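You operate a simulated robot arm through the tools that you are given. There is no shell and no other tool. Be economical: measure what you need, move in short steps, check, and stop when the job is done.

You are at the controls of a simulated robot arm. One attempt, no reset.

TASK
Pin the stop for the 100 mm pack, clamp the pack and roll its label flat.
Fine: the length pin goes into the hole marked with the pack's length; the roller goes back into its rest.
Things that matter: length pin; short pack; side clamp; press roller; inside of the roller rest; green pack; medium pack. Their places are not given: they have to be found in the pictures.

It is judged by the outcome, as a careful person would: the job done as asked, and still so three seconds after it is handed in. It fails if anything else is knocked over, pushed out of place, dropped, spilled or broken.

THE ROBOT
A 7-joint arm with a two-finger parallel gripper, fixed in place. Base frame: the origin is at the foot of the arm, x ahead of it, y to its left, z up; the work surface is at about z = 0. Readings come in m, degrees, newtons and seconds.
With the tool pointing down near the work surface it reaches from about 0.24 to 0.62 m from the base axis. Its first joint turns from -66.0 to 66.0 degrees. Payload 2.6 kg.
The tool frame sits at the grasp point between the pads (the TCP): z along the fingers, y along the line on which they close. The tips reach 0.03 m beyond it. The gripper opens to 0.094 m. The fingers are 0.028 m wide and 0.01 m thick; the gripper's body (0.05 by 0.096 m) begins 0.055 m behind the TCP.
Orientation is that of the tool frame in the base frame, as a unit quaternion [w, x, y, z]. With the fingers straight down and closing along the base's y, the tool's x points along the base's -x, its y along +y and its z along -z.

THE INTERFACE
- The arm moves only by the tool apply_moves. Its arguments are lists of equal length, an entry for each row: "travel": the shift along the tool's x, y, z in m, a list of three; "rot": the turn, a rotation vector about the tool's x, y, z in degrees, a list of three; "jaw": the finger opening in m, from 0 to 0.094. In form: {"travel": [[tx, ty, tz], ...], "rot": [[rx, ry, rz], ...], "jaw": [jaw, ...]}. A call has 1 to 12 rows; each row is the pose to reach, as a shift and turn from the pose commanded when the call began, along the tool's axes at that moment. Rows are played at 5 a second. More than 0.05 m and 8.6 degrees between two rows, or a gripper value outside its range, and nothing of the call is played. Where a pose cannot be reached the arm comes as near as it can. A force on the tool above 40 N (or 10 N above the force at the start of the call, whichever is more), or a blocked arm, ends the call early, and 0.2 s more pass. The fingers move at their own pace (about 0.072 m/s each) and stop on an object; they squeeze with about 40 N. The grip force told is the motor's: it shows also when the fingers shut on nothing. Time passes only in rows, and 0.2 s behind the last, so rows that repeat a pose let the fingers close. It gives the time, the measured TCP pose, the force on the tool (base axes), the opening and the grip force at its end, in the units of the frame above (readings bear some noise).
- Cameras (640 x 400 px; columns grow to the right, rows downward): "scene" is fixed at [0.0476, 0.4452, 0.5588]; the picture's right is [-0.64, -0.77, 0.00], its down [-0.48, 0.39, -0.79] and it looks along [0.61, -0.50, -0.62] (base axes); focal length 253 px, centre (320, 200). "wrist" rides on the gripper at [0.076, 0.014, -0.102] in the tool frame; the picture's right is [-0.18, 0.98, 0.00], its down [-0.75, -0.14, -0.64] and it looks along [-0.63, -0.12, 0.77] (tool axes); focal length 243 px, centre (320, 200).
- capture(camera): a new picture of that camera. It takes no simulated time.
- locate(camera, pixels): for up to 12 pixels [column, row] of the newest picture of that camera ("zoom" is the newest enlarged one), the place [x, y, z] in the base frame of the surface seen there, good to about 0.003 m. It takes no simulated time.
- enlarge(camera, box): a new picture of the part [left, top, right, bottom] of that camera's present view, enlarged. It takes no simulated time.
- finish_job(): hands the job in; it is judged then, once.

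Work in short steps. Measure before you move; look again where a grasp or a placing could have gone wrong, and mend it. You have 80 turns and 54 pictures in all, those below and enlarged ones among them. Open the gripper and draw the arm clear of the work before you hand the job in, unless the task says otherwise; then end with one line.

The tools are called after "Request:" as name(argument=value, ...) on one line, values as JSON. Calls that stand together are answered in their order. apply_moves: Moves the arm, as the interface text tells. Its arguments: {"type":"object","properties":{"travel":{"type":"array","items":{"type":"array","items":{"type":"number"}}},"rot":{"type":"array","items":{"type":"array","items":{"type":"number"}}},"jaw":{"type":"array","items":{"type":"number"}}},"required":["travel","rot","jaw"]} The other tools are called the same way: capture (camera) takes a picture; locate (camera, pixels) gives the place of the surface under pixels of a picture; enlarge (camera, box) takes an enlarged picture of a part of a camera's view; finish_job () hands the job in.

At the start:

```text
clock: 0.0
eef_pos: [0.3905, -0.0937, 0.39]
ee_rot: [0.001, -0.001, 1.0, 0.0]
force: [0.3, -0.5, -0.3]
opening: 0.0941
finger_force: 0.1
```

scene: 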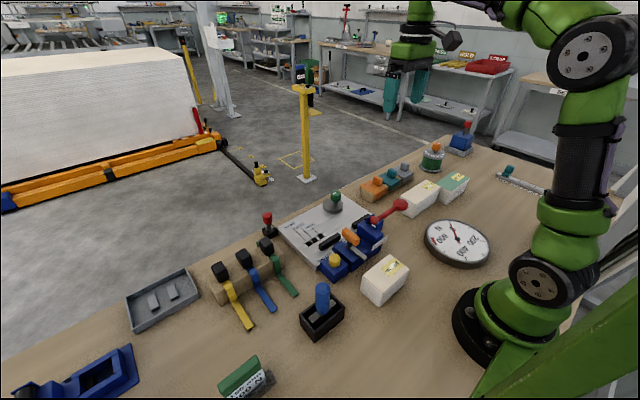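
wrist: 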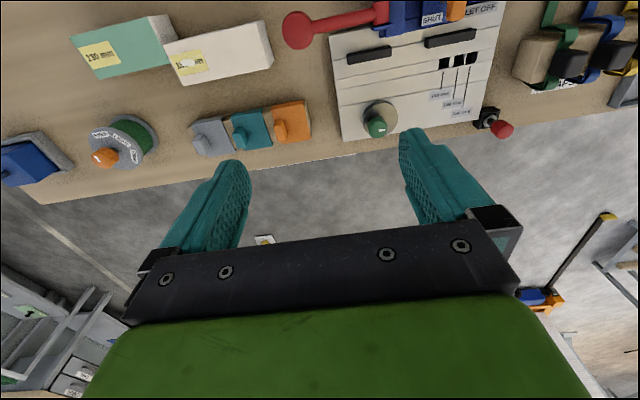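

The scene shows a fixture plate around (335,235), packs at (385,280), (420,198), (453,187), and a roller candidate at (322,300). I enlarge these areas to read labels.

Request:
enlarge(camera="scene", box=[270, 180, 430, 280])

Request:
enlarge(camera="scene", box=[280, 240, 440, 340])

Request:
enlarge(camera="wrist", box=[270, 0, 530, 160])

Request:
enlarge(camera="scene", box=[350, 130, 510, 230])

```text
4.00 times, centred on (350, 230) of scene
```

zoom: 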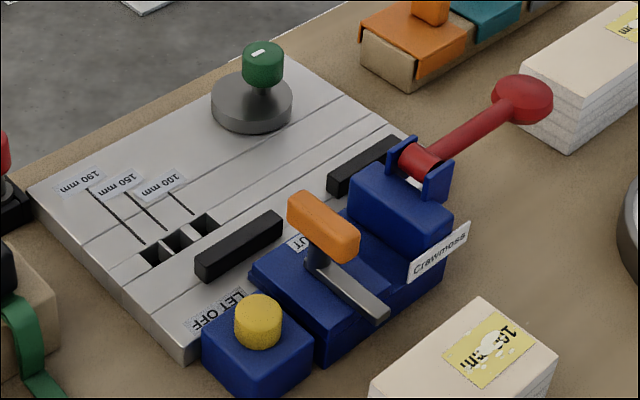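

```text
4.00 times, centred on (360, 290) of scene
```

zoom: 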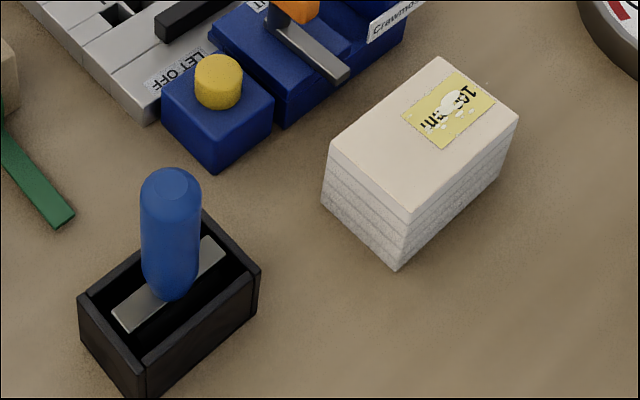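

```text
2.46 times, centred on (400, 80) of wrist
```

zoom: 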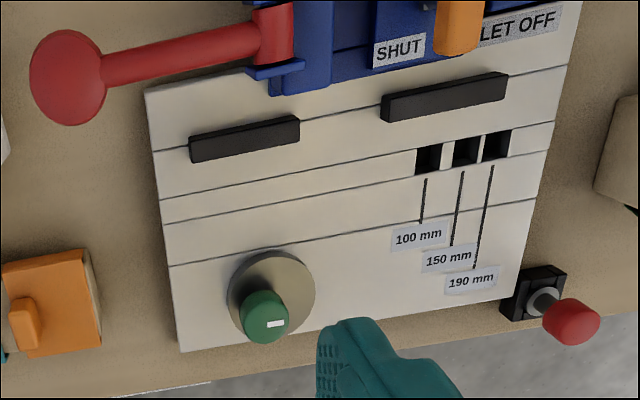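

```text
4.00 times, centred on (430, 180) of scene
```

zoom: 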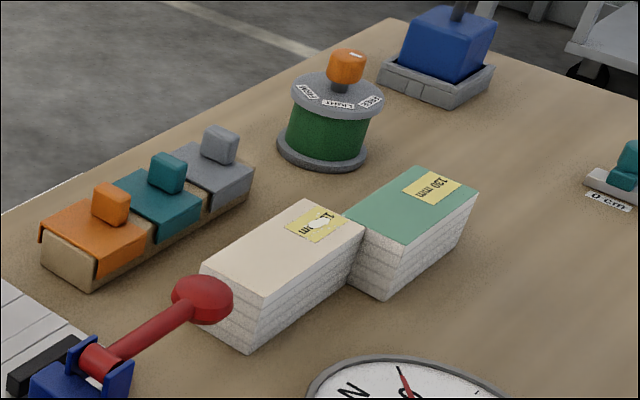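

I locate plate features in the scene view: plate corners, holes, bars, levers, packs and the blue-handled box.

Request:
capture(camera="scene")

Request:
locate(camera="scene", pixels=[[279, 229], [343, 200], [317, 269], [308, 243], [314, 239], [320, 236], [321, 245], [340, 235], [354, 227], [369, 216], [334, 261], [352, 237]])

Request:
locate(camera="scene", pixels=[[362, 275], [388, 255], [408, 269], [383, 292], [379, 306], [268, 217], [268, 230], [400, 205], [336, 196], [322, 287], [361, 282], [340, 250]])

Request:
locate(camera="scene", pixels=[[401, 201], [426, 180], [440, 190], [415, 206], [410, 215], [437, 188], [457, 173], [469, 179], [447, 191], [446, 203], [376, 225], [350, 243]])

```text
47 pictures are left
```

scene: 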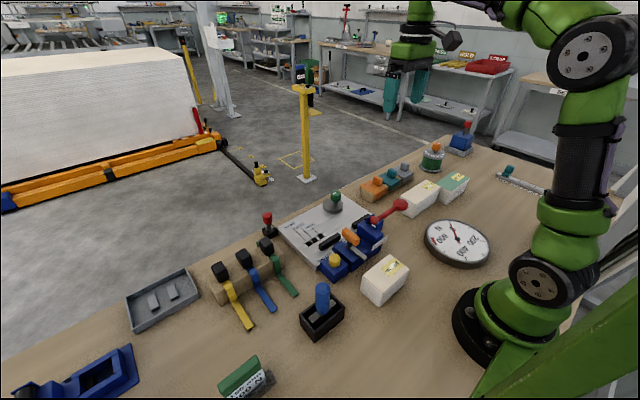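

```text
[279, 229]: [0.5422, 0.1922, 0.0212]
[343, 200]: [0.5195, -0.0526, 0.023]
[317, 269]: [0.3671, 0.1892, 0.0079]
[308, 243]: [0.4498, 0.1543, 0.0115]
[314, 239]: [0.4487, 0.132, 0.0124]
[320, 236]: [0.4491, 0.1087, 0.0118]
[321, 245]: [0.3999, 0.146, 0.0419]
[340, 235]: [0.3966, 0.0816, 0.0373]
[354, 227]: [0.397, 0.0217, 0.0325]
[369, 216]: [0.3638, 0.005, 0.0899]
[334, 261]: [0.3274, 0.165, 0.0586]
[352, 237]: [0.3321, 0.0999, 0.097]
```

```text
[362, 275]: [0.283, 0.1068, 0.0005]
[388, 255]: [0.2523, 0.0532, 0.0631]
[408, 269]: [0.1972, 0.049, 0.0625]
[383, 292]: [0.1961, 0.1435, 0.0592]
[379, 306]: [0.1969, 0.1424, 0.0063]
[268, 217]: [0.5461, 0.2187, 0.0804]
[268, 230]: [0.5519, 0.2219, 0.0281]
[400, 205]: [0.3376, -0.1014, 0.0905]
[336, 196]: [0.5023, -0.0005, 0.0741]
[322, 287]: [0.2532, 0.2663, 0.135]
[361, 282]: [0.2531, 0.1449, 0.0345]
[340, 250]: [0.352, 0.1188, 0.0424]
```

```text
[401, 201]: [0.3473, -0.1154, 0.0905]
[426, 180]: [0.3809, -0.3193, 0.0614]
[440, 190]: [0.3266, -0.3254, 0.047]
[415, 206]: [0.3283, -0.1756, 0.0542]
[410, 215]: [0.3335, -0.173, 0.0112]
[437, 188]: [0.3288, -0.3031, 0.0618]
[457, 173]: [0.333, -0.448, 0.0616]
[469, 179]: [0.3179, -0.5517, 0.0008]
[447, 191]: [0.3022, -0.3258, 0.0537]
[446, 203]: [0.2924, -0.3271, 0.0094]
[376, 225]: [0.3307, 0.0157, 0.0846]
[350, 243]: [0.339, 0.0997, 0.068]
```

The plate spans x≈0.37–0.54, y≈-0.05–0.19, holes at x≈0.45. I move the wrist camera back and above it to read the jig from near.

Request:
apply_moves(travel=[[0.026, 0.031, 0.014], [0.052, 0.062, 0.028], [0.078, 0.093, 0.042], [0.104, 0.124, 0.056], [0.13, 0.154, 0.07]], rot=[[0, 0, 0], [0, 0, 0], [0, 0, 0], [0, 0, 0], [0, 0, 0]], jaw=[0.094, 0.094, 0.094, 0.094, 0.094])

Request:
capture(camera="wrist")

```text
clock: 1.2
eef_pos: [0.2598, 0.0608, 0.3205]
ee_rot: [0.0, -0.001, 1.0, 0.0]
force: [0.6, 0.8, 0.4]
opening: 0.0939
finger_force: 0.0
```

```text
46 pictures are left
```

wrist: 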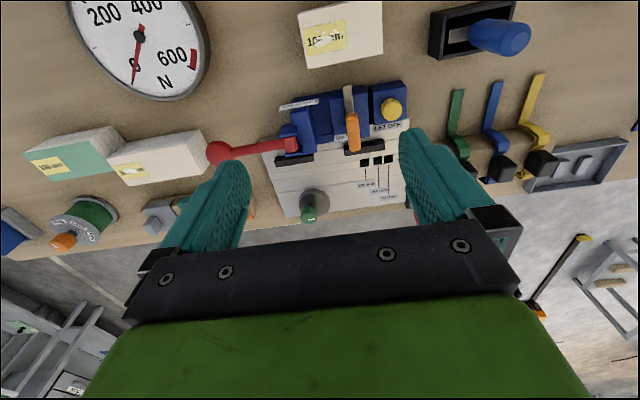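

The jig is visible at (280-420, 80-220). I enlarge it.

Request:
enlarge(camera="wrist", box=[260, 70, 420, 170])

Request:
enlarge(camera="wrist", box=[280, 0, 540, 162])

```text
4.00 times, centred on (340, 120) of wrist
```

zoom: 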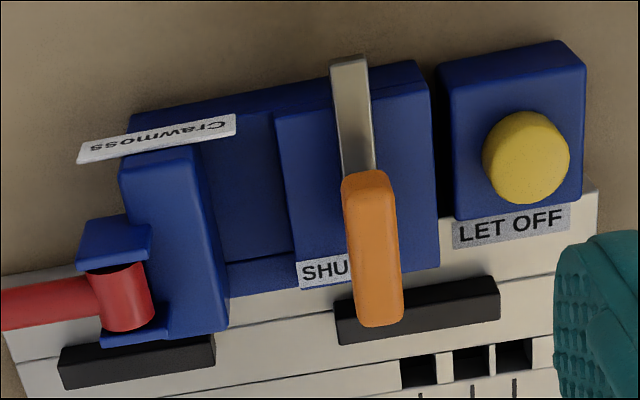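

```text
2.46 times, centred on (410, 81) of wrist
```

zoom: 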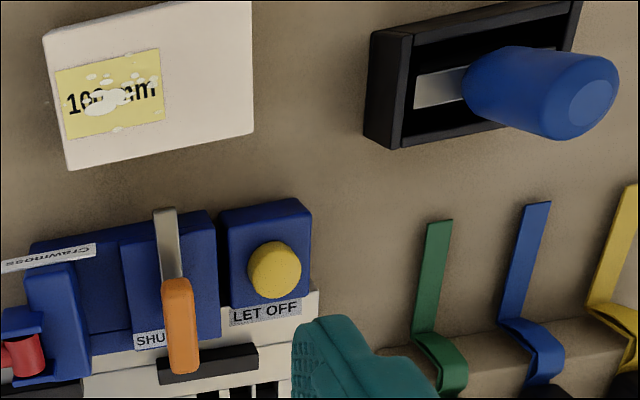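

I need a closer look at the clamp mechanism; I lower the wrist camera so that the jig appears in the gap between the fingers.

Request:
apply_moves(travel=[[0.005, 0, 0.04], [0.01, 0, 0.08], [0.015, 0, 0.11]], rot=[[0, 0, 0], [0, 0, 0], [0, 0, 0]], jaw=[0.094, 0.094, 0.094])

Request:
capture(camera="wrist")

```text
clock: 2.0
eef_pos: [0.2456, 0.0598, 0.2119]
ee_rot: [0.001, 0.0, 1.0, -0.001]
force: [0.2, 0.3, 0.8]
opening: 0.0941
finger_force: 0.0
```

```text
43 pictures are left
```

wrist: 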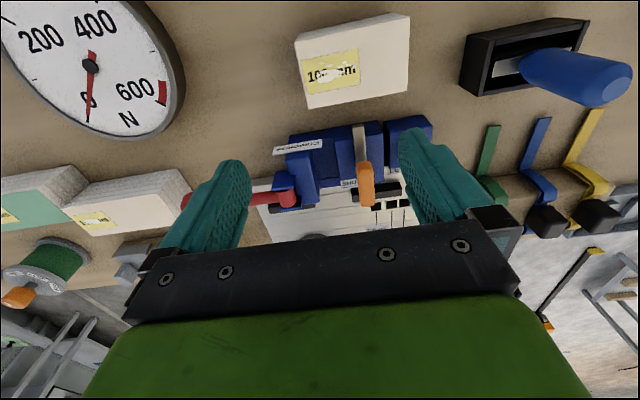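

I enlarge the jig portion again and locate its parts.

Request:
enlarge(camera="wrist", box=[250, 110, 442, 230])

Request:
locate(camera="wrist", pixels=[[280, 205], [305, 210], [354, 195], [386, 205], [395, 203], [404, 201], [360, 133], [366, 168], [370, 200], [284, 205], [270, 235], [350, 215]])

Request:
locate(camera="wrist", pixels=[[296, 42], [405, 16], [308, 105], [408, 88], [305, 59], [358, 50], [360, 86], [309, 94], [466, 37], [585, 20], [470, 92], [508, 68]])

```text
3.33 times, centred on (346, 170) of wrist
```

zoom: 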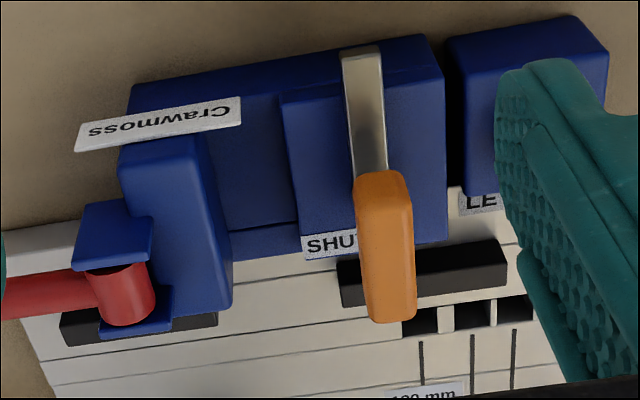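

```text
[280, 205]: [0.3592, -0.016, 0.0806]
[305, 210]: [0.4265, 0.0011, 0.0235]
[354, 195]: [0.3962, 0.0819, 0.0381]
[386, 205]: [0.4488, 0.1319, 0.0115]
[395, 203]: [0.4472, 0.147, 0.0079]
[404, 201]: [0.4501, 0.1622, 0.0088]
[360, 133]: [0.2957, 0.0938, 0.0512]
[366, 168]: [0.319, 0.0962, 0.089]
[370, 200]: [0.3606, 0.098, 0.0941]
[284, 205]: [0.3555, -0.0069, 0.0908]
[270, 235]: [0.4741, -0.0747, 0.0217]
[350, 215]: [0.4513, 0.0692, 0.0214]
```

```text
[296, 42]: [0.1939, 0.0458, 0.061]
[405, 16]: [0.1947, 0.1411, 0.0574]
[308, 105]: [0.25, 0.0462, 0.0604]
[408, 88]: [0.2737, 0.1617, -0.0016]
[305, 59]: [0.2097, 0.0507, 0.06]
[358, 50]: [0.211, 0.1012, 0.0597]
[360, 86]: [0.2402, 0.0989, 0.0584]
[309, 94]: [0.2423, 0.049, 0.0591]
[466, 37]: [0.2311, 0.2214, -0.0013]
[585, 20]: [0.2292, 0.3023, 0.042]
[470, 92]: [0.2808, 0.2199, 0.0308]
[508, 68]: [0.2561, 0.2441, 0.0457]
```

The mechanism is still unclear, so I zoom tightly from the scene camera on the clamp and the length pin.

Request:
enlarge(camera="scene", box=[300, 195, 396, 255])

Request:
enlarge(camera="scene", box=[250, 200, 346, 260])

```text
6.67 times, centred on (348, 225) of scene
```

zoom: 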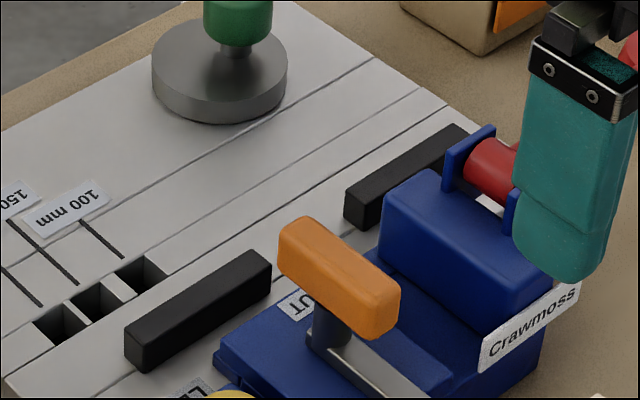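

```text
6.67 times, centred on (298, 230) of scene
```

zoom: 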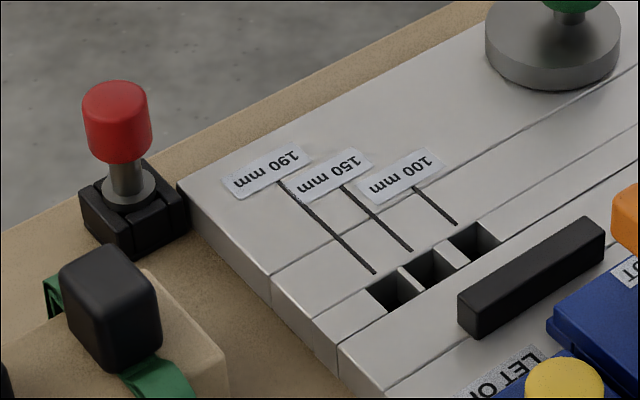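

The pin is the red-knobbed one at scene (268,222); hole positions suggest packs are centred at y≈0.057. I need to know what the green-knob disc at (0.50,0.0) is, so I look at it from nearer.

Request:
apply_moves(travel=[[-0.02, -0.015, -0.03], [-0.04, -0.03, -0.04], [-0.06, -0.045, -0.04], [-0.085, -0.06, -0.04]], rot=[[0, 0, 0], [0, 0, 0], [0, 0, 0], [0, 0, 0]], jaw=[0.094, 0.094, 0.094, 0.094])

Request:
enlarge(camera="wrist", box=[200, 60, 456, 220])

```text
clock: 3.0
eef_pos: [0.3297, -0.0, 0.2484]
ee_rot: [0.0, 0.0, 1.0, 0.0]
force: [-0.3, 0.4, -0.6]
opening: 0.0939
finger_force: 0.0
```

```text
2.50 times, centred on (328, 140) of wrist
```

zoom: 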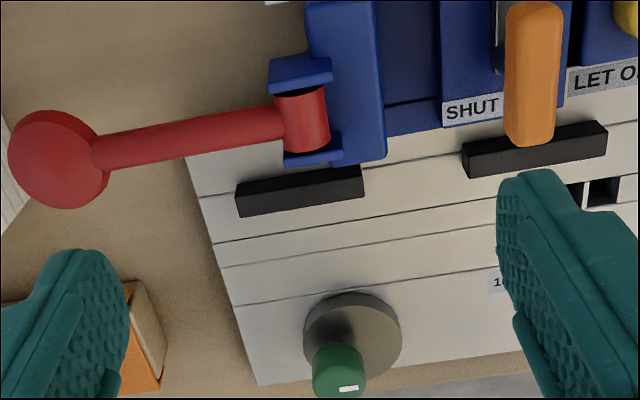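

I locate the disc edge, knob top and groove lines in this zoomed view.

Request:
locate(camera="zoom", pixels=[[303, 333], [402, 345], [350, 293], [385, 375], [340, 355], [348, 387], [300, 230], [300, 258], [300, 293], [300, 205], [300, 182], [300, 170]])

Request:
locate(camera="zoom", pixels=[[50, 160], [180, 135], [300, 120], [300, 70], [312, 155], [345, 30], [375, 150], [410, 60], [470, 60], [530, 20], [535, 140], [470, 150]])

```text
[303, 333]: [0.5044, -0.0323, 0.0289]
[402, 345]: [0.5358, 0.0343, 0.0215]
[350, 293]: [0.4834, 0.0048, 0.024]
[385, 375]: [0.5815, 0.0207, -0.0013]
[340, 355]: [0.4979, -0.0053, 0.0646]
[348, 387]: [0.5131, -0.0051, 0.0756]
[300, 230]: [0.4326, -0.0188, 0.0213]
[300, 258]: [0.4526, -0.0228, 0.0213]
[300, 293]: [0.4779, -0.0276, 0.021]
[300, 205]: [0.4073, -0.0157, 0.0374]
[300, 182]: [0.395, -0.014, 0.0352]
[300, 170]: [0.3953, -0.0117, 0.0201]
```

```text
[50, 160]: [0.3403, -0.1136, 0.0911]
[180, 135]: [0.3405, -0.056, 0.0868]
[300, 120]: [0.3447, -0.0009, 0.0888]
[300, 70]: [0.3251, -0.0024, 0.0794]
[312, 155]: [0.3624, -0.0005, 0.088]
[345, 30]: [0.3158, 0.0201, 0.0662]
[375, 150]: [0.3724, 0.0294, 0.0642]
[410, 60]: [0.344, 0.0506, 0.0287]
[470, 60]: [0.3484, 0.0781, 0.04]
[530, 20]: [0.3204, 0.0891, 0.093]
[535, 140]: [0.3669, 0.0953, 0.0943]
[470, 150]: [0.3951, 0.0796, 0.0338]
```

The disc looks concentric (x 0.48–0.535), so it is not obviously a clamp. I turn the wrist round to view the jig and blue unit from the far side.

Request:
apply_moves(travel=[[-0.017, 0.004, -0.01], [-0.035, 0.008, -0.02], [-0.052, 0.012, -0.03], [-0.07, 0.016, -0.03], [-0.087, 0.02, -0.03], [-0.105, 0.024, -0.03], [-0.122, 0.028, -0.03], [-0.14, 0.032, -0.03], [-0.157, 0.036, -0.03], [-0.175, 0.04, -0.03], [-0.192, 0.045, -0.03], [-0.2, 0.05, -0.03]], rot=[[0, 0, 8.5], [0, 0, 17], [0, 0, 25.5], [0, 0, 34], [0, 0, 42.5], [0, 0, 51], [0, 0, 59.5], [0, 0, 68], [0, 0, 76.5], [0, 0, 85], [0, 0, 93.5], [0, 0, 102]], jaw=[0.094, 0.094, 0.094, 0.094, 0.094, 0.094, 0.094, 0.094, 0.094, 0.094, 0.094, 0.094])

Request:
capture(camera="wrist")

```text
clock: 5.6
eef_pos: [0.5298, 0.0506, 0.2805]
ee_rot: [0.0, 0.778, 0.628, 0.0]
force: [0.6, 0.3, 1.7]
opening: 0.0942
finger_force: 0.1
```

```text
38 pictures are left
```

wrist: 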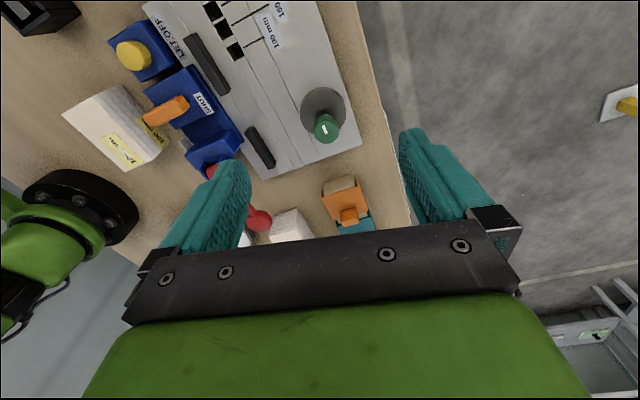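

The turn works; the camera now looks toward -y. I continue turning about 70° more.

Request:
apply_moves(travel=[[0, 0, 0], [0, 0, 0], [0, 0, 0], [0, 0, 0], [0, 0, 0], [0, 0, 0], [0, 0, 0], [0, 0, 0]], rot=[[0, 0, 8.5], [0, 0, 17], [0, 0, 25.5], [0, 0, 34], [0, 0, 42.5], [0, 0, 51], [0, 0, 59.5], [0, 0, 68]], jaw=[0.094, 0.094, 0.094, 0.094, 0.094, 0.094, 0.094, 0.094])

Request:
capture(camera="wrist")

```text
clock: 7.4
eef_pos: [0.5302, 0.0504, 0.2802]
ee_rot: [0.001, 0.996, 0.085, 0.001]
force: [-0.6, -1.1, -0.8]
opening: 0.0939
finger_force: 0.0
```

```text
37 pictures are left
```

wrist: 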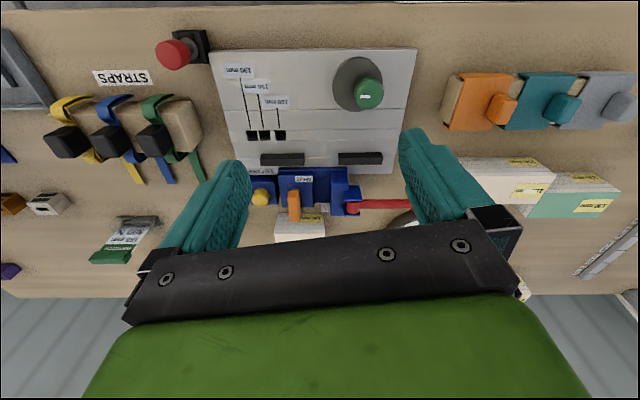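

Request:
enlarge(camera="wrist", box=[220, 130, 412, 250])

```text
3.33 times, centred on (316, 190) of wrist
```

zoom: 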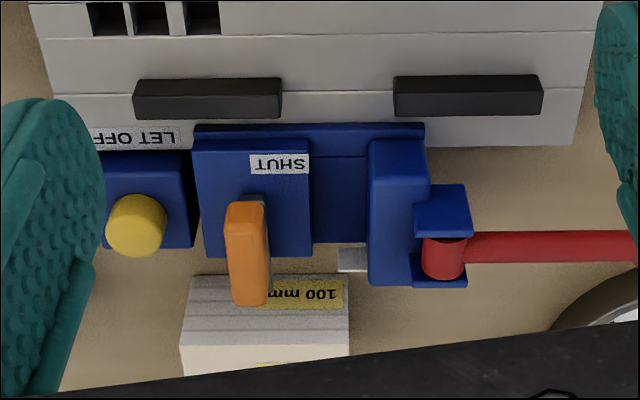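

The pack's side also reads "100 mm". Now I check whether the green-knob disc is eccentric (a cam clamp), enlarging it from this side.

Request:
enlarge(camera="wrist", box=[320, 40, 416, 100])

Request:
enlarge(camera="wrist", box=[140, 20, 300, 120])

```text
6.67 times, centred on (368, 70) of wrist
```

zoom: 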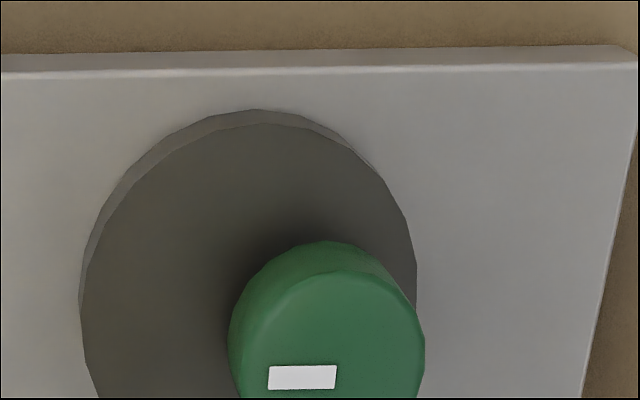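

```text
4.00 times, centred on (220, 70) of wrist
```

zoom: 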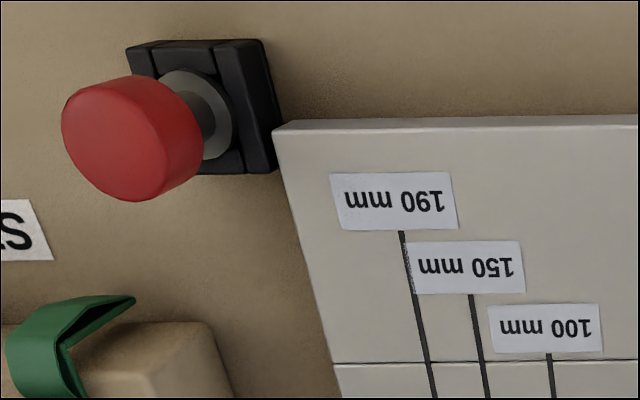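

I locate the disc rim and knob top points to compare their centres.

Request:
locate(camera="wrist", pixels=[[333.5, 85], [381, 82], [358, 59.5], [343, 65], [375, 66], [345, 101], [356, 108], [356, 91], [382, 91], [369, 82], [365, 96.6], [369, 103]])

Request:
locate(camera="wrist", pixels=[[213, 52], [416, 50], [227, 178], [393, 176], [252, 134], [265, 134], [279, 135], [188, 31], [207, 63], [171, 55], [190, 45], [174, 46]])

```text
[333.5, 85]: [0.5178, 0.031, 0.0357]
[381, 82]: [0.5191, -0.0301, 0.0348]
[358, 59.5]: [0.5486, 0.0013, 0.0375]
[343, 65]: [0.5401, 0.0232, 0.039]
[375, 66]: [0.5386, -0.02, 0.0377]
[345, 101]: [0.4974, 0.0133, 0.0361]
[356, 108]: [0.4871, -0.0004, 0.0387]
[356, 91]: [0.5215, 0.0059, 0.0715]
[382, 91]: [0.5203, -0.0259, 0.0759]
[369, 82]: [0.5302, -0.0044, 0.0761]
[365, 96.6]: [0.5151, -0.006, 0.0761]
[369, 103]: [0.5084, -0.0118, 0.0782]
```

```text
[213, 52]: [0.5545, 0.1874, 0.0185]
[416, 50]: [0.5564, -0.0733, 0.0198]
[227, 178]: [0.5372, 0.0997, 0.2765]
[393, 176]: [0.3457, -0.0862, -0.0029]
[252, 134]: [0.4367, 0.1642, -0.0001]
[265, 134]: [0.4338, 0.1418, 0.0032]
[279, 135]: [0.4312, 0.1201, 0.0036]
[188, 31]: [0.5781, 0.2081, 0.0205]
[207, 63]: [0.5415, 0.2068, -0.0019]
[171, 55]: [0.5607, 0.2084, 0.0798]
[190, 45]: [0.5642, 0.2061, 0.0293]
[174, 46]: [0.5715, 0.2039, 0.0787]
```

The knob is offset about 10 mm in y from the disc's centre: the disc is an eccentric cam, i.e. the side clamp. Next I measure the holes' edges precisely.

Request:
enlarge(camera="wrist", box=[230, 115, 310, 165])

```text
8.00 times, centred on (270, 140) of wrist
```

zoom: 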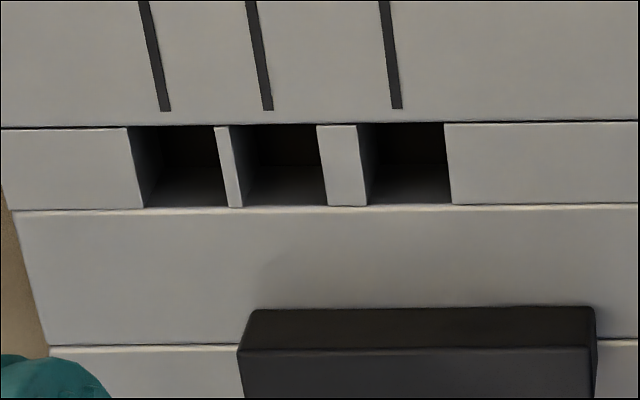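

I locate the hole edges and pad edges in this zoom.

Request:
locate(camera="zoom", pixels=[[128, 127], [145, 208], [212, 165], [240, 170], [317, 160], [330, 170], [355, 165], [460, 165], [400, 118], [400, 210], [345, 165], [470, 160]])

Request:
locate(camera="zoom", pixels=[[245, 330], [590, 330], [420, 312], [420, 345], [420, 300], [60, 280], [15, 170], [420, 380], [125, 165], [220, 150], [325, 150], [452, 150]])

```text
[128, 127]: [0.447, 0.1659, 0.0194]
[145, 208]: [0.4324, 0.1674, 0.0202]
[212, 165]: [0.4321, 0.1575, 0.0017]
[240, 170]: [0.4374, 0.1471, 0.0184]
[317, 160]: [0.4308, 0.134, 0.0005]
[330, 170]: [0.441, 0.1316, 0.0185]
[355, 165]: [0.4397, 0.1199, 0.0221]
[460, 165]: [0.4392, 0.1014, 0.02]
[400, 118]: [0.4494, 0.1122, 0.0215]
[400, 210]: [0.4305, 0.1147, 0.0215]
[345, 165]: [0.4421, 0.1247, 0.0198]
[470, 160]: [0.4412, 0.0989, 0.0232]
```

```text
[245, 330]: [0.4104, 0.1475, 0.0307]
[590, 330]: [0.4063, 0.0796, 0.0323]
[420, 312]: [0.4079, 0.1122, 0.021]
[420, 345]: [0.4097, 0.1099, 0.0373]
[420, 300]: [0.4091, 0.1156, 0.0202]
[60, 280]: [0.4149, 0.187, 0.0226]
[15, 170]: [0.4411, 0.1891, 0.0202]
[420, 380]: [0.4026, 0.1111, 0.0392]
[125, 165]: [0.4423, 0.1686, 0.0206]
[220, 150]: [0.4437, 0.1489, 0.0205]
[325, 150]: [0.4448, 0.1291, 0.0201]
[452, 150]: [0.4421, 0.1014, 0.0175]
```

The 100 mm hole is centred near (0.440, 0.110). I zoom on the green-knob disc from the scene camera to judge its form.

Request:
enlarge(camera="scene", box=[304, 180, 368, 220])

```text
10.00 times, centred on (336, 200) of scene
```

zoom: 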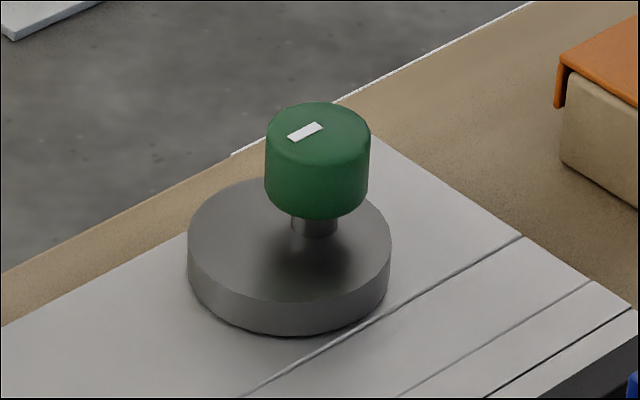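

The disc is a cam: neck offset 10 mm toward -y, mark pointing to its lobe (+y); the blue unit matches a strapping machine and isn't asked for. I test the cam first with no pack: move above the knob at (0.516,-0.010).

Request:
apply_moves(travel=[[-0.008, 0.019, 0.035], [-0.016, 0.038, 0.07], [-0.0239, 0.0567, 0.1], [-0.0239, 0.0567, 0.13]], rot=[[0, 0, 5], [0, 0, 9.8], [0, 0, 9.8], [0, 0, 9.8]], jaw=[0.094, 0.094, 0.094, 0.094])

Request:
enlarge(camera="scene", box=[272, 130, 400, 210])

```text
clock: 8.4
eef_pos: [0.5174, -0.0083, 0.1491]
ee_rot: [0.0, 1.0, 0.001, 0.0]
force: [0.2, 0.0, -0.1]
opening: 0.0941
finger_force: 0.0
```

```text
5.00 times, centred on (336, 170) of scene
```

zoom: 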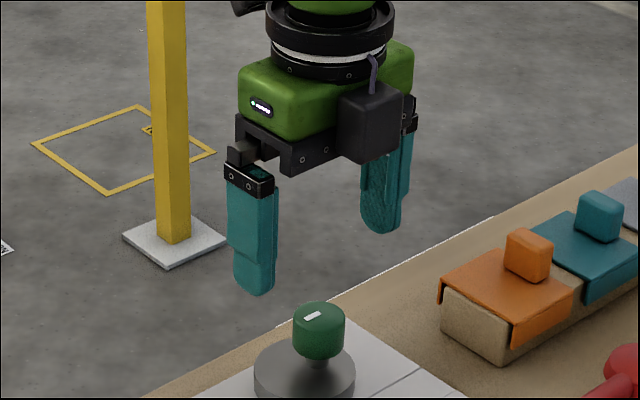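

Aligned over the knob; I descend with a narrowed jaw to about TCP z=0.076.

Request:
apply_moves(travel=[[0, 0.002, 0.0], [-0.001, 0.002, 0.04], [-0.001, 0.002, 0.073]], rot=[[0, 0, 0], [0, 0, 0], [0, 0, 0]], jaw=[0.06, 0.06, 0.06])

Request:
apply_moves(travel=[[0, 0, 0], [0, 0, 0], [0, 0, 0]], rot=[[0, 0, 0], [0, 0, 0], [0, 0, 0]], jaw=[0.03, 0.025, 0.025])

Request:
enlarge(camera="scene", box=[288, 150, 384, 210])

```text
clock: 9.2
eef_pos: [0.5156, -0.0115, 0.0751]
ee_rot: [0.0, 1.0, 0.001, 0.0]
force: [0.6, 0.7, 0.0]
opening: 0.0601
finger_force: 0.1
```

```text
clock: 10.0
eef_pos: [0.5158, -0.0098, 0.0744]
ee_rot: [0.0, 1.0, 0.002, 0.0]
force: [1.0, 7.9, -5.6]
opening: 0.0334
finger_force: 44.5
```

```text
6.67 times, centred on (336, 180) of scene
```

zoom: 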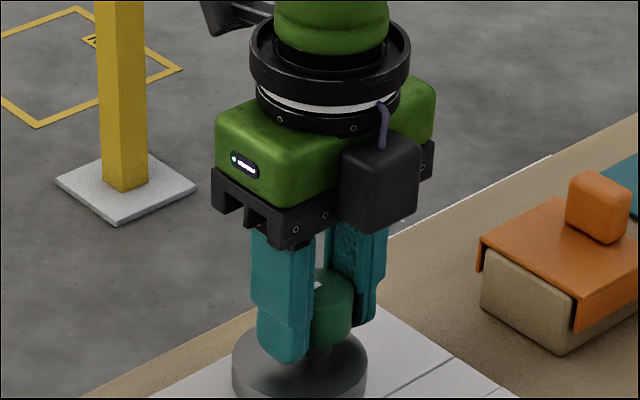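

The knob is gripped (33 mm). I twist by -24° about the tool z (lobe +y toward -x) and read the force.

Request:
apply_moves(travel=[[0, 0, 0], [0, 0, 0], [0, 0, 0], [0, 0, 0]], rot=[[0, 0, -8], [0, 0, -16], [0, 0, -24], [0, 0, -24]], jaw=[0.025, 0.025, 0.025, 0.025])

Request:
enlarge(camera="scene", box=[288, 170, 384, 230])

```text
clock: 11.0
eef_pos: [0.5155, -0.0108, 0.0751]
ee_rot: [-0.003, 0.977, 0.211, 0.0]
force: [23.3, 12.2, -27.9]
opening: 0.0336
finger_force: 45.0
```

```text
6.67 times, centred on (336, 200) of scene
```

zoom: 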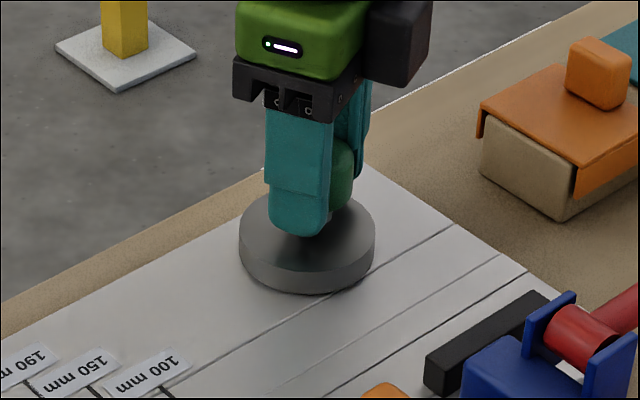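

Force is moderate; the disc moved slightly. I continue to about -60° total, in small steps.

Request:
apply_moves(travel=[[0, 0, 0], [0, 0, 0], [0, 0, 0], [0, 0, 0], [0, 0, 0]], rot=[[0, 0, -8], [0, 0, -16], [0, 0, -24], [0, 0, -32], [0, 0, -36]], jaw=[0.025, 0.025, 0.025, 0.025, 0.025])

Request:
enlarge(camera="scene", box=[288, 170, 384, 230])

```text
clock: 12.2
eef_pos: [0.5139, -0.0102, 0.0757]
ee_rot: [-0.003, 0.864, 0.503, 0.0]
force: [13.2, 16.4, -29.8]
opening: 0.0334
finger_force: 45.0
```

```text
6.67 times, centred on (336, 200) of scene
```

zoom: 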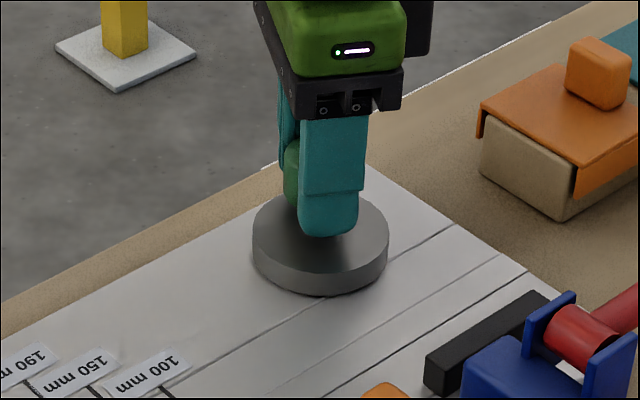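

The disc swings about the knob: a cam indeed. I continue to ~96° to see its reach toward -x, then locate its edge.

Request:
apply_moves(travel=[[0, 0, 0], [0, 0, 0], [0, 0, 0], [0, 0, 0], [0, 0, 0], [0, 0, 0]], rot=[[0, 0, -8], [0, 0, -16], [0, 0, -24], [0, 0, -30], [0, 0, -30], [0, 0, -30]], jaw=[0.025, 0.025, 0.025, 0.025, 0.025, 0.025])

Request:
enlarge(camera="scene", box=[288, 170, 384, 230])

Request:
locate(camera="zoom", pixels=[[340, 275], [300, 270], [370, 270], [380, 250], [260, 240], [390, 230], [340, 260], [310, 265], [355, 285], [325, 285], [440, 350], [540, 300]])

```text
clock: 13.6
eef_pos: [0.5157, -0.0112, 0.0752]
ee_rot: [-0.003, 0.705, 0.709, -0.001]
force: [-8.2, 15.6, -21.6]
opening: 0.0334
finger_force: 44.9
```

```text
6.67 times, centred on (336, 200) of scene
```

zoom: 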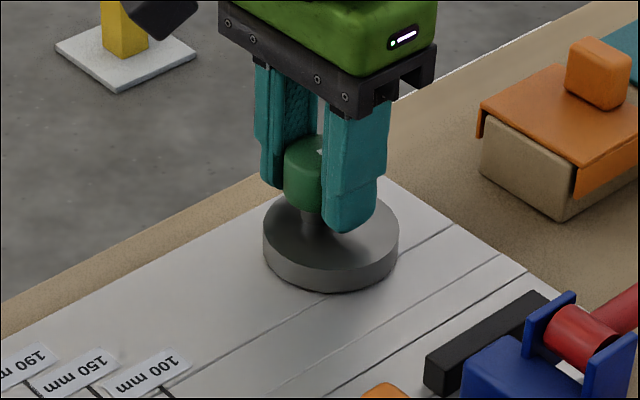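

```text
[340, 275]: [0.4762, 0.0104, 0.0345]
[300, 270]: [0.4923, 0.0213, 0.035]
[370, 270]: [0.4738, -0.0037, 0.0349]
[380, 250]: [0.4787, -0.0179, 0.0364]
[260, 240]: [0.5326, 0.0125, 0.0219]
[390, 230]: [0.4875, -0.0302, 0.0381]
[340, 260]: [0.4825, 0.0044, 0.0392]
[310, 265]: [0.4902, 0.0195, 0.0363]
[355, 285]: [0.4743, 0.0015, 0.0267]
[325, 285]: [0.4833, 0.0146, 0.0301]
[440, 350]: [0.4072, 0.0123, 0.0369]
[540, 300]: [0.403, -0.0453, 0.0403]
```

The cam's closest edge at 90° is x≈0.473 (pads' face ≈0.408), so the gap is ~65 mm. I turn it back open and release, then measure the pack more exactly.

Request:
apply_moves(travel=[[0, 0, 0], [0, 0, 0], [0, 0, 0], [0, 0, 0], [0, 0, 0], [0, 0, 0], [0, 0, 0], [0, 0, 0], [0, 0, 0], [0, 0, 0], [0, 0, 0], [0, 0, 0]], rot=[[0, 0, 8], [0, 0, 16], [0, 0, 24], [0, 0, 32], [0, 0, 40], [0, 0, 48], [0, 0, 56], [0, 0, 64], [0, 0, 72], [0, 0, 80], [0, 0, 88], [0, 0, 90]], jaw=[0.025, 0.025, 0.025, 0.025, 0.025, 0.025, 0.025, 0.025, 0.025, 0.025, 0.025, 0.025])

Request:
apply_moves(travel=[[0, 0, 0], [0, 0, 0], [0, 0, -0.04], [0, 0, -0.09], [0, 0, -0.12]], rot=[[0, 0, 0], [0, 0, 0], [0, 0, 0], [0, 0, 0], [0, 0, 0]], jaw=[0.06, 0.06, 0.06, 0.06, 0.06])

```text
clock: 16.2
eef_pos: [0.5143, -0.0112, 0.0761]
ee_rot: [-0.002, 1.0, 0.002, 0.0]
force: [-15.6, 12.0, -8.0]
opening: 0.0336
finger_force: 45.0
```

```text
clock: 17.4
eef_pos: [0.5144, -0.0127, 0.1978]
ee_rot: [0.0, 1.0, 0.002, 0.0]
force: [-0.1, 0.0, -0.2]
opening: 0.06
finger_force: 0.1
```

Next the length pin at about (0.56,0.21). I unwind the wrist and move so the camera views it.

Request:
apply_moves(travel=[[0, 0, -0.03], [-0.01, -0.02, -0.06], [-0.02, -0.045, -0.06], [-0.03, -0.07, -0.06], [-0.04, -0.095, -0.06], [-0.05, -0.12, -0.06], [-0.06, -0.145, -0.06], [-0.07, -0.17, -0.06], [-0.08, -0.195, -0.06], [-0.085, -0.22, -0.06], [-0.085, -0.223, -0.06]], rot=[[0, 0, -8.2], [0, 0, -16.4], [0, 0, -24.6], [0, 0, -32.8], [0, 0, -41], [0, 0, -49.2], [0, 0, -57.4], [0, 0, -65.6], [0, 0, -73.8], [0, 0, -82], [0, 0, -90]], jaw=[0.06, 0.06, 0.06, 0.06, 0.06, 0.06, 0.06, 0.06, 0.07, 0.08, 0.094])

Request:
apply_moves(travel=[[0, 0, 0], [0, 0, 0], [0, 0, 0], [0, 0, 0], [0, 0, 0], [0, 0, 0], [0, 0, 0], [0, 0, 0], [0, 0, 0], [0, 0, 0], [0, 0, 0]], rot=[[0, 0, -8.2], [0, 0, -16.4], [0, 0, -24.6], [0, 0, -32.8], [0, 0, -41], [0, 0, -49.2], [0, 0, -57.4], [0, 0, -65.6], [0, 0, -73.8], [0, 0, -82], [0, 0, -90]], jaw=[0.094, 0.094, 0.094, 0.094, 0.094, 0.094, 0.094, 0.094, 0.094, 0.094, 0.094])

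Request:
capture(camera="wrist")

```text
clock: 19.8
eef_pos: [0.4292, 0.2121, 0.2556]
ee_rot: [-0.001, 0.704, 0.71, 0.0]
force: [0.4, 0.2, -0.9]
opening: 0.0938
finger_force: 0.1
```

```text
clock: 22.2
eef_pos: [0.431, 0.2109, 0.256]
ee_rot: [0.0, -0.003, 1.0, 0.0]
force: [0.2, 0.4, -0.8]
opening: 0.094
finger_force: 0.1
```

```text
26 pictures are left
```

wrist: 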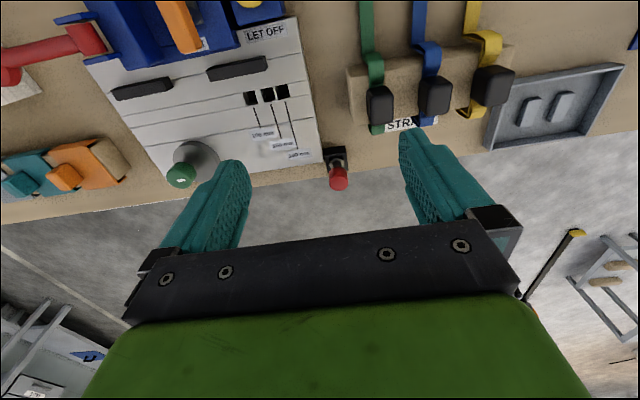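

The pin's red knob is at (339,180), holder at (334,158). I locate these and the holes.

Request:
locate(camera="wrist", pixels=[[339, 172], [340, 185], [331, 183], [348, 180], [324, 150], [344, 147], [346, 162], [335, 162], [250, 98], [267, 95], [283, 92], [336, 168]])

Request:
enlarge(camera="wrist", box=[300, 130, 380, 180])

```text
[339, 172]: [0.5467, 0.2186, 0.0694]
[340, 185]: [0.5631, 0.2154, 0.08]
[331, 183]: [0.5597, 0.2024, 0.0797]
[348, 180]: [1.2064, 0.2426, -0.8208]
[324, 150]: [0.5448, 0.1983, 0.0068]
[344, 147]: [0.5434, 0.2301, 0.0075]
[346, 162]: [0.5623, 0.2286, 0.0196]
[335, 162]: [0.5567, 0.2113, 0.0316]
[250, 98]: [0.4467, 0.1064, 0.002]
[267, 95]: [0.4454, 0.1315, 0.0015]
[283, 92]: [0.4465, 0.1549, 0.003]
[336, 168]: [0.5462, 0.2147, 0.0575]
```

```text
8.00 times, centred on (340, 155) of wrist
```

zoom: 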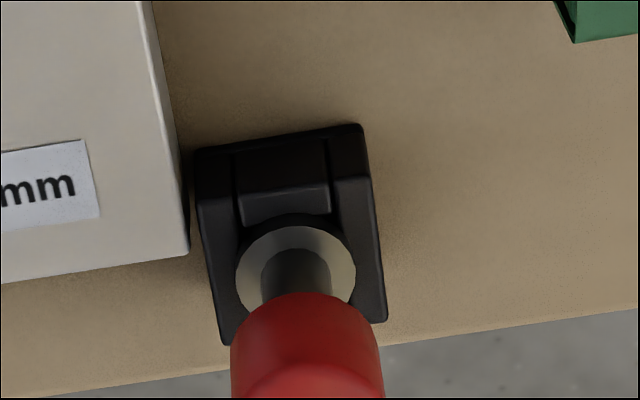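

Pin centre ≈ (0.560, 0.2145), knob top z≈0.08. I move above it with narrowed jaw and check with the scene camera.

Request:
apply_moves(travel=[[-0.043, 0.001, 0.02], [-0.086, 0.003, 0.06], [-0.129, 0.0035, 0.1], [-0.129, 0.0035, 0.135]], rot=[[0, 0, 0], [0, 0, 0], [0, 0, 0], [0, 0, 0]], jaw=[0.07, 0.06, 0.055, 0.055])

Request:
enlarge(camera="scene", box=[220, 175, 316, 235])

```text
refused: row 2 steps farther than a row can; nothing moved
```

```text
6.67 times, centred on (268, 205) of scene
```

zoom: 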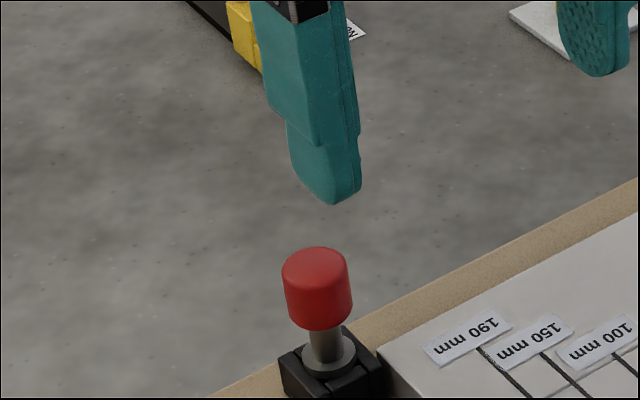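

The step was too large and refused; I replay in smaller rows.

Request:
apply_moves(travel=[[-0.03, 0.001, 0.02], [-0.06, 0.002, 0.045], [-0.09, 0.003, 0.07], [-0.115, 0.0035, 0.1], [-0.129, 0.0035, 0.135]], rot=[[0, 0, 0], [0, 0, 0], [0, 0, 0], [0, 0, 0], [0, 0, 0]], jaw=[0.07, 0.06, 0.055, 0.055, 0.055])

Request:
enlarge(camera="scene", box=[220, 175, 316, 235])

```text
clock: 23.4
eef_pos: [0.561, 0.2145, 0.1205]
ee_rot: [0.0, -0.002, 1.0, 0.0]
force: [0.0, 0.7, -0.7]
opening: 0.055
finger_force: 0.0
```

```text
6.67 times, centred on (268, 205) of scene
```

zoom: 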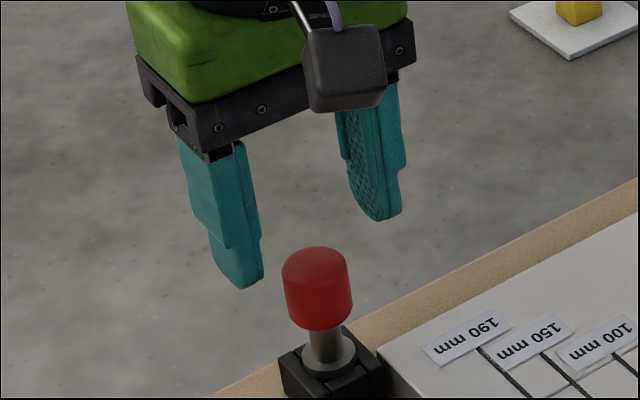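

The finger midpoint sits ~3 mm to +y of the knob; I shift -0.003 in y, descend to z≈0.068 and close.

Request:
apply_moves(travel=[[0, -0.003, 0.025], [0, -0.003, 0.0525], [0, -0.003, 0.0525], [0, -0.003, 0.0525], [0, -0.003, 0.0525], [0, -0.003, 0.0525]], rot=[[0, 0, 0], [0, 0, 0], [0, 0, 0], [0, 0, 0], [0, 0, 0], [0, 0, 0]], jaw=[0.055, 0.055, 0.03, 0.015, 0.015, 0.015])

Request:
enlarge(camera="scene", box=[220, 175, 316, 235])

```text
clock: 24.8
eef_pos: [0.5593, 0.2127, 0.0705]
ee_rot: [0.0, -0.001, 1.0, -0.001]
force: [0.0, -0.2, -0.5]
opening: 0.0264
finger_force: 39.9
```

```text
6.67 times, centred on (268, 205) of scene
```

zoom: 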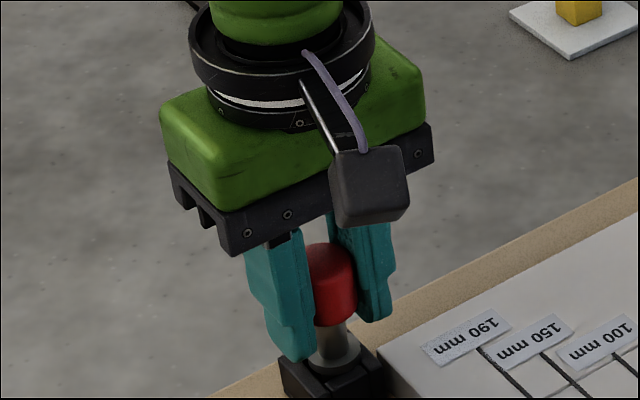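

Gripped at 26 mm. I lift straight up 7 cm and look at the pin in the gripper.

Request:
apply_moves(travel=[[0, 0, -0.02], [0, 0, -0.045], [0, 0, -0.07]], rot=[[0, 0, 0], [0, 0, 0], [0, 0, 0]], jaw=[0.015, 0.015, 0.015])

Request:
enlarge(camera="scene", box=[220, 165, 316, 225])

```text
clock: 25.6
eef_pos: [0.5599, 0.2117, 0.1414]
ee_rot: [0.0, -0.002, 1.0, 0.0]
force: [-0.3, 0.3, 0.2]
opening: 0.0268
finger_force: 40.0
```

```text
6.67 times, centred on (268, 195) of scene
```

zoom: 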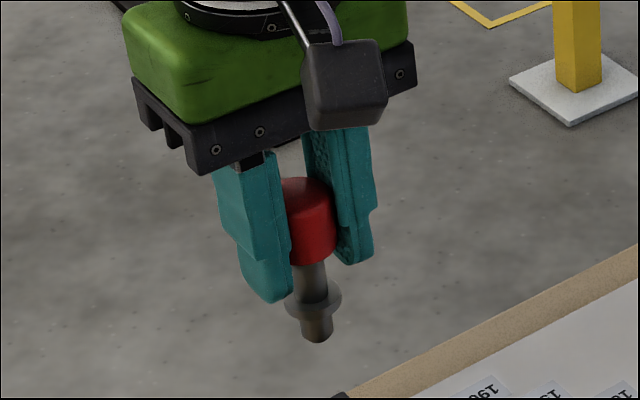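

The pin is free, with a short stub below its flange. I locate stub and flange relative to the TCP.

Request:
locate(camera="zoom", pixels=[[316, 336], [316, 325], [302, 325], [331, 325], [313, 298], [288, 300], [340, 295], [312, 270], [310, 240], [312, 312]])

```text
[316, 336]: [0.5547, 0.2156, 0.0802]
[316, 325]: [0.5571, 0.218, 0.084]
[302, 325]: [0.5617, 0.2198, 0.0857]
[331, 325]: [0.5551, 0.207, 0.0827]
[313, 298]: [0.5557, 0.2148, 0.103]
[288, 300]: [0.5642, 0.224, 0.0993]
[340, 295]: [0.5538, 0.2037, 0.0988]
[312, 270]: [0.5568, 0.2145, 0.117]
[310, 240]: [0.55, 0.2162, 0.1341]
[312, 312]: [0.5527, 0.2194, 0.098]
```

The pin is held near centre (tip ≈62 mm below the TCP, Ø≈14 mm). I carry it above the 100 mm hole, at about (0.440, 0.110), tip still 4 cm above the plate.

Request:
apply_moves(travel=[[0.03, -0.025, 0], [0.06, -0.05, 0.0], [0.09, -0.075, 0.0], [0.12, -0.103, 0.005], [0.12, -0.103, 0.015]], rot=[[0, 0, 0], [0, 0, 0], [0, 0, 0], [0, 0, 0], [0, 0, 0]], jaw=[0.015, 0.015, 0.015, 0.015, 0.015])

Request:
enlarge(camera="wrist", box=[240, 80, 400, 180])

Request:
locate(camera="zoom", pixels=[[320, 200], [320, 150]])

```text
clock: 26.8
eef_pos: [0.4399, 0.1072, 0.1243]
ee_rot: [0.001, -0.001, 1.0, -0.001]
force: [0.2, -0.3, -0.3]
opening: 0.0265
finger_force: 39.6
```

```text
4.00 times, centred on (320, 130) of wrist
```

zoom: 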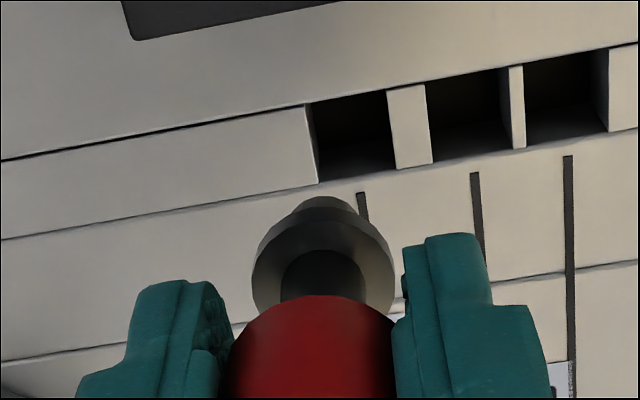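

```text
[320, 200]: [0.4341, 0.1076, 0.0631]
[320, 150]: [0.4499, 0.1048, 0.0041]
```

The first hole (zoom (305–395, 90–183)) sits slightly to +y of the pin. I locate its borders on the plate's top.

Request:
locate(camera="zoom", pixels=[[300, 112], [308, 150], [314, 178], [391, 100], [396, 130], [400, 160], [345, 96], [345, 183], [330, 188], [380, 176], [320, 97], [370, 90]])

```text
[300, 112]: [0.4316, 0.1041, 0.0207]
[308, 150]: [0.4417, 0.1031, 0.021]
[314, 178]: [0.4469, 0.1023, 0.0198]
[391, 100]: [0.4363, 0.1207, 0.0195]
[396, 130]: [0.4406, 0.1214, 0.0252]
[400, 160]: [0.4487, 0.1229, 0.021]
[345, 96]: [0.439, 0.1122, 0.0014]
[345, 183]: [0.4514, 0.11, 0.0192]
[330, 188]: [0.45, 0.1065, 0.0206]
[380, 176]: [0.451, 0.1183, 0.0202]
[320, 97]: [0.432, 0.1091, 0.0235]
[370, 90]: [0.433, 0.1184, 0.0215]
```

The hole centre is ≈(0.441, 0.112), pin axis ≈ TCP. I shift +4.5 mm in y, +1 mm in x, and lower so the tip is just above the plate.

Request:
apply_moves(travel=[[-0.001, 0.0045, 0.01], [-0.001, 0.0045, 0.03], [-0.001, 0.0045, 0.03]], rot=[[0, 0, 0], [0, 0, 0], [0, 0, 0]], jaw=[0.015, 0.015, 0.015])

Request:
enlarge(camera="wrist", box=[240, 80, 400, 180])

```text
clock: 27.6
eef_pos: [0.4404, 0.1104, 0.0914]
ee_rot: [0.0, -0.003, 1.0, 0.0]
force: [0.5, 1.3, -0.2]
opening: 0.0263
finger_force: 40.7
```

```text
4.00 times, centred on (320, 130) of wrist
```

zoom: 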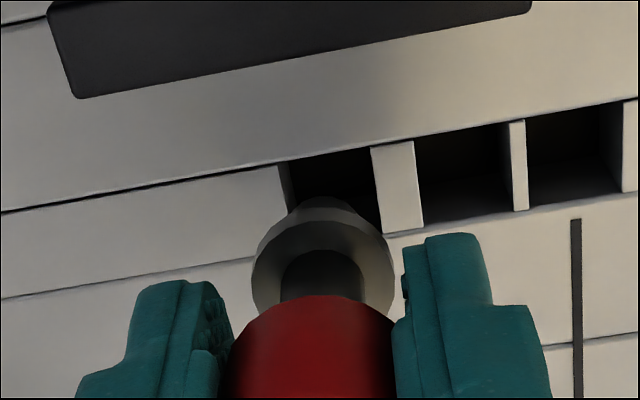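

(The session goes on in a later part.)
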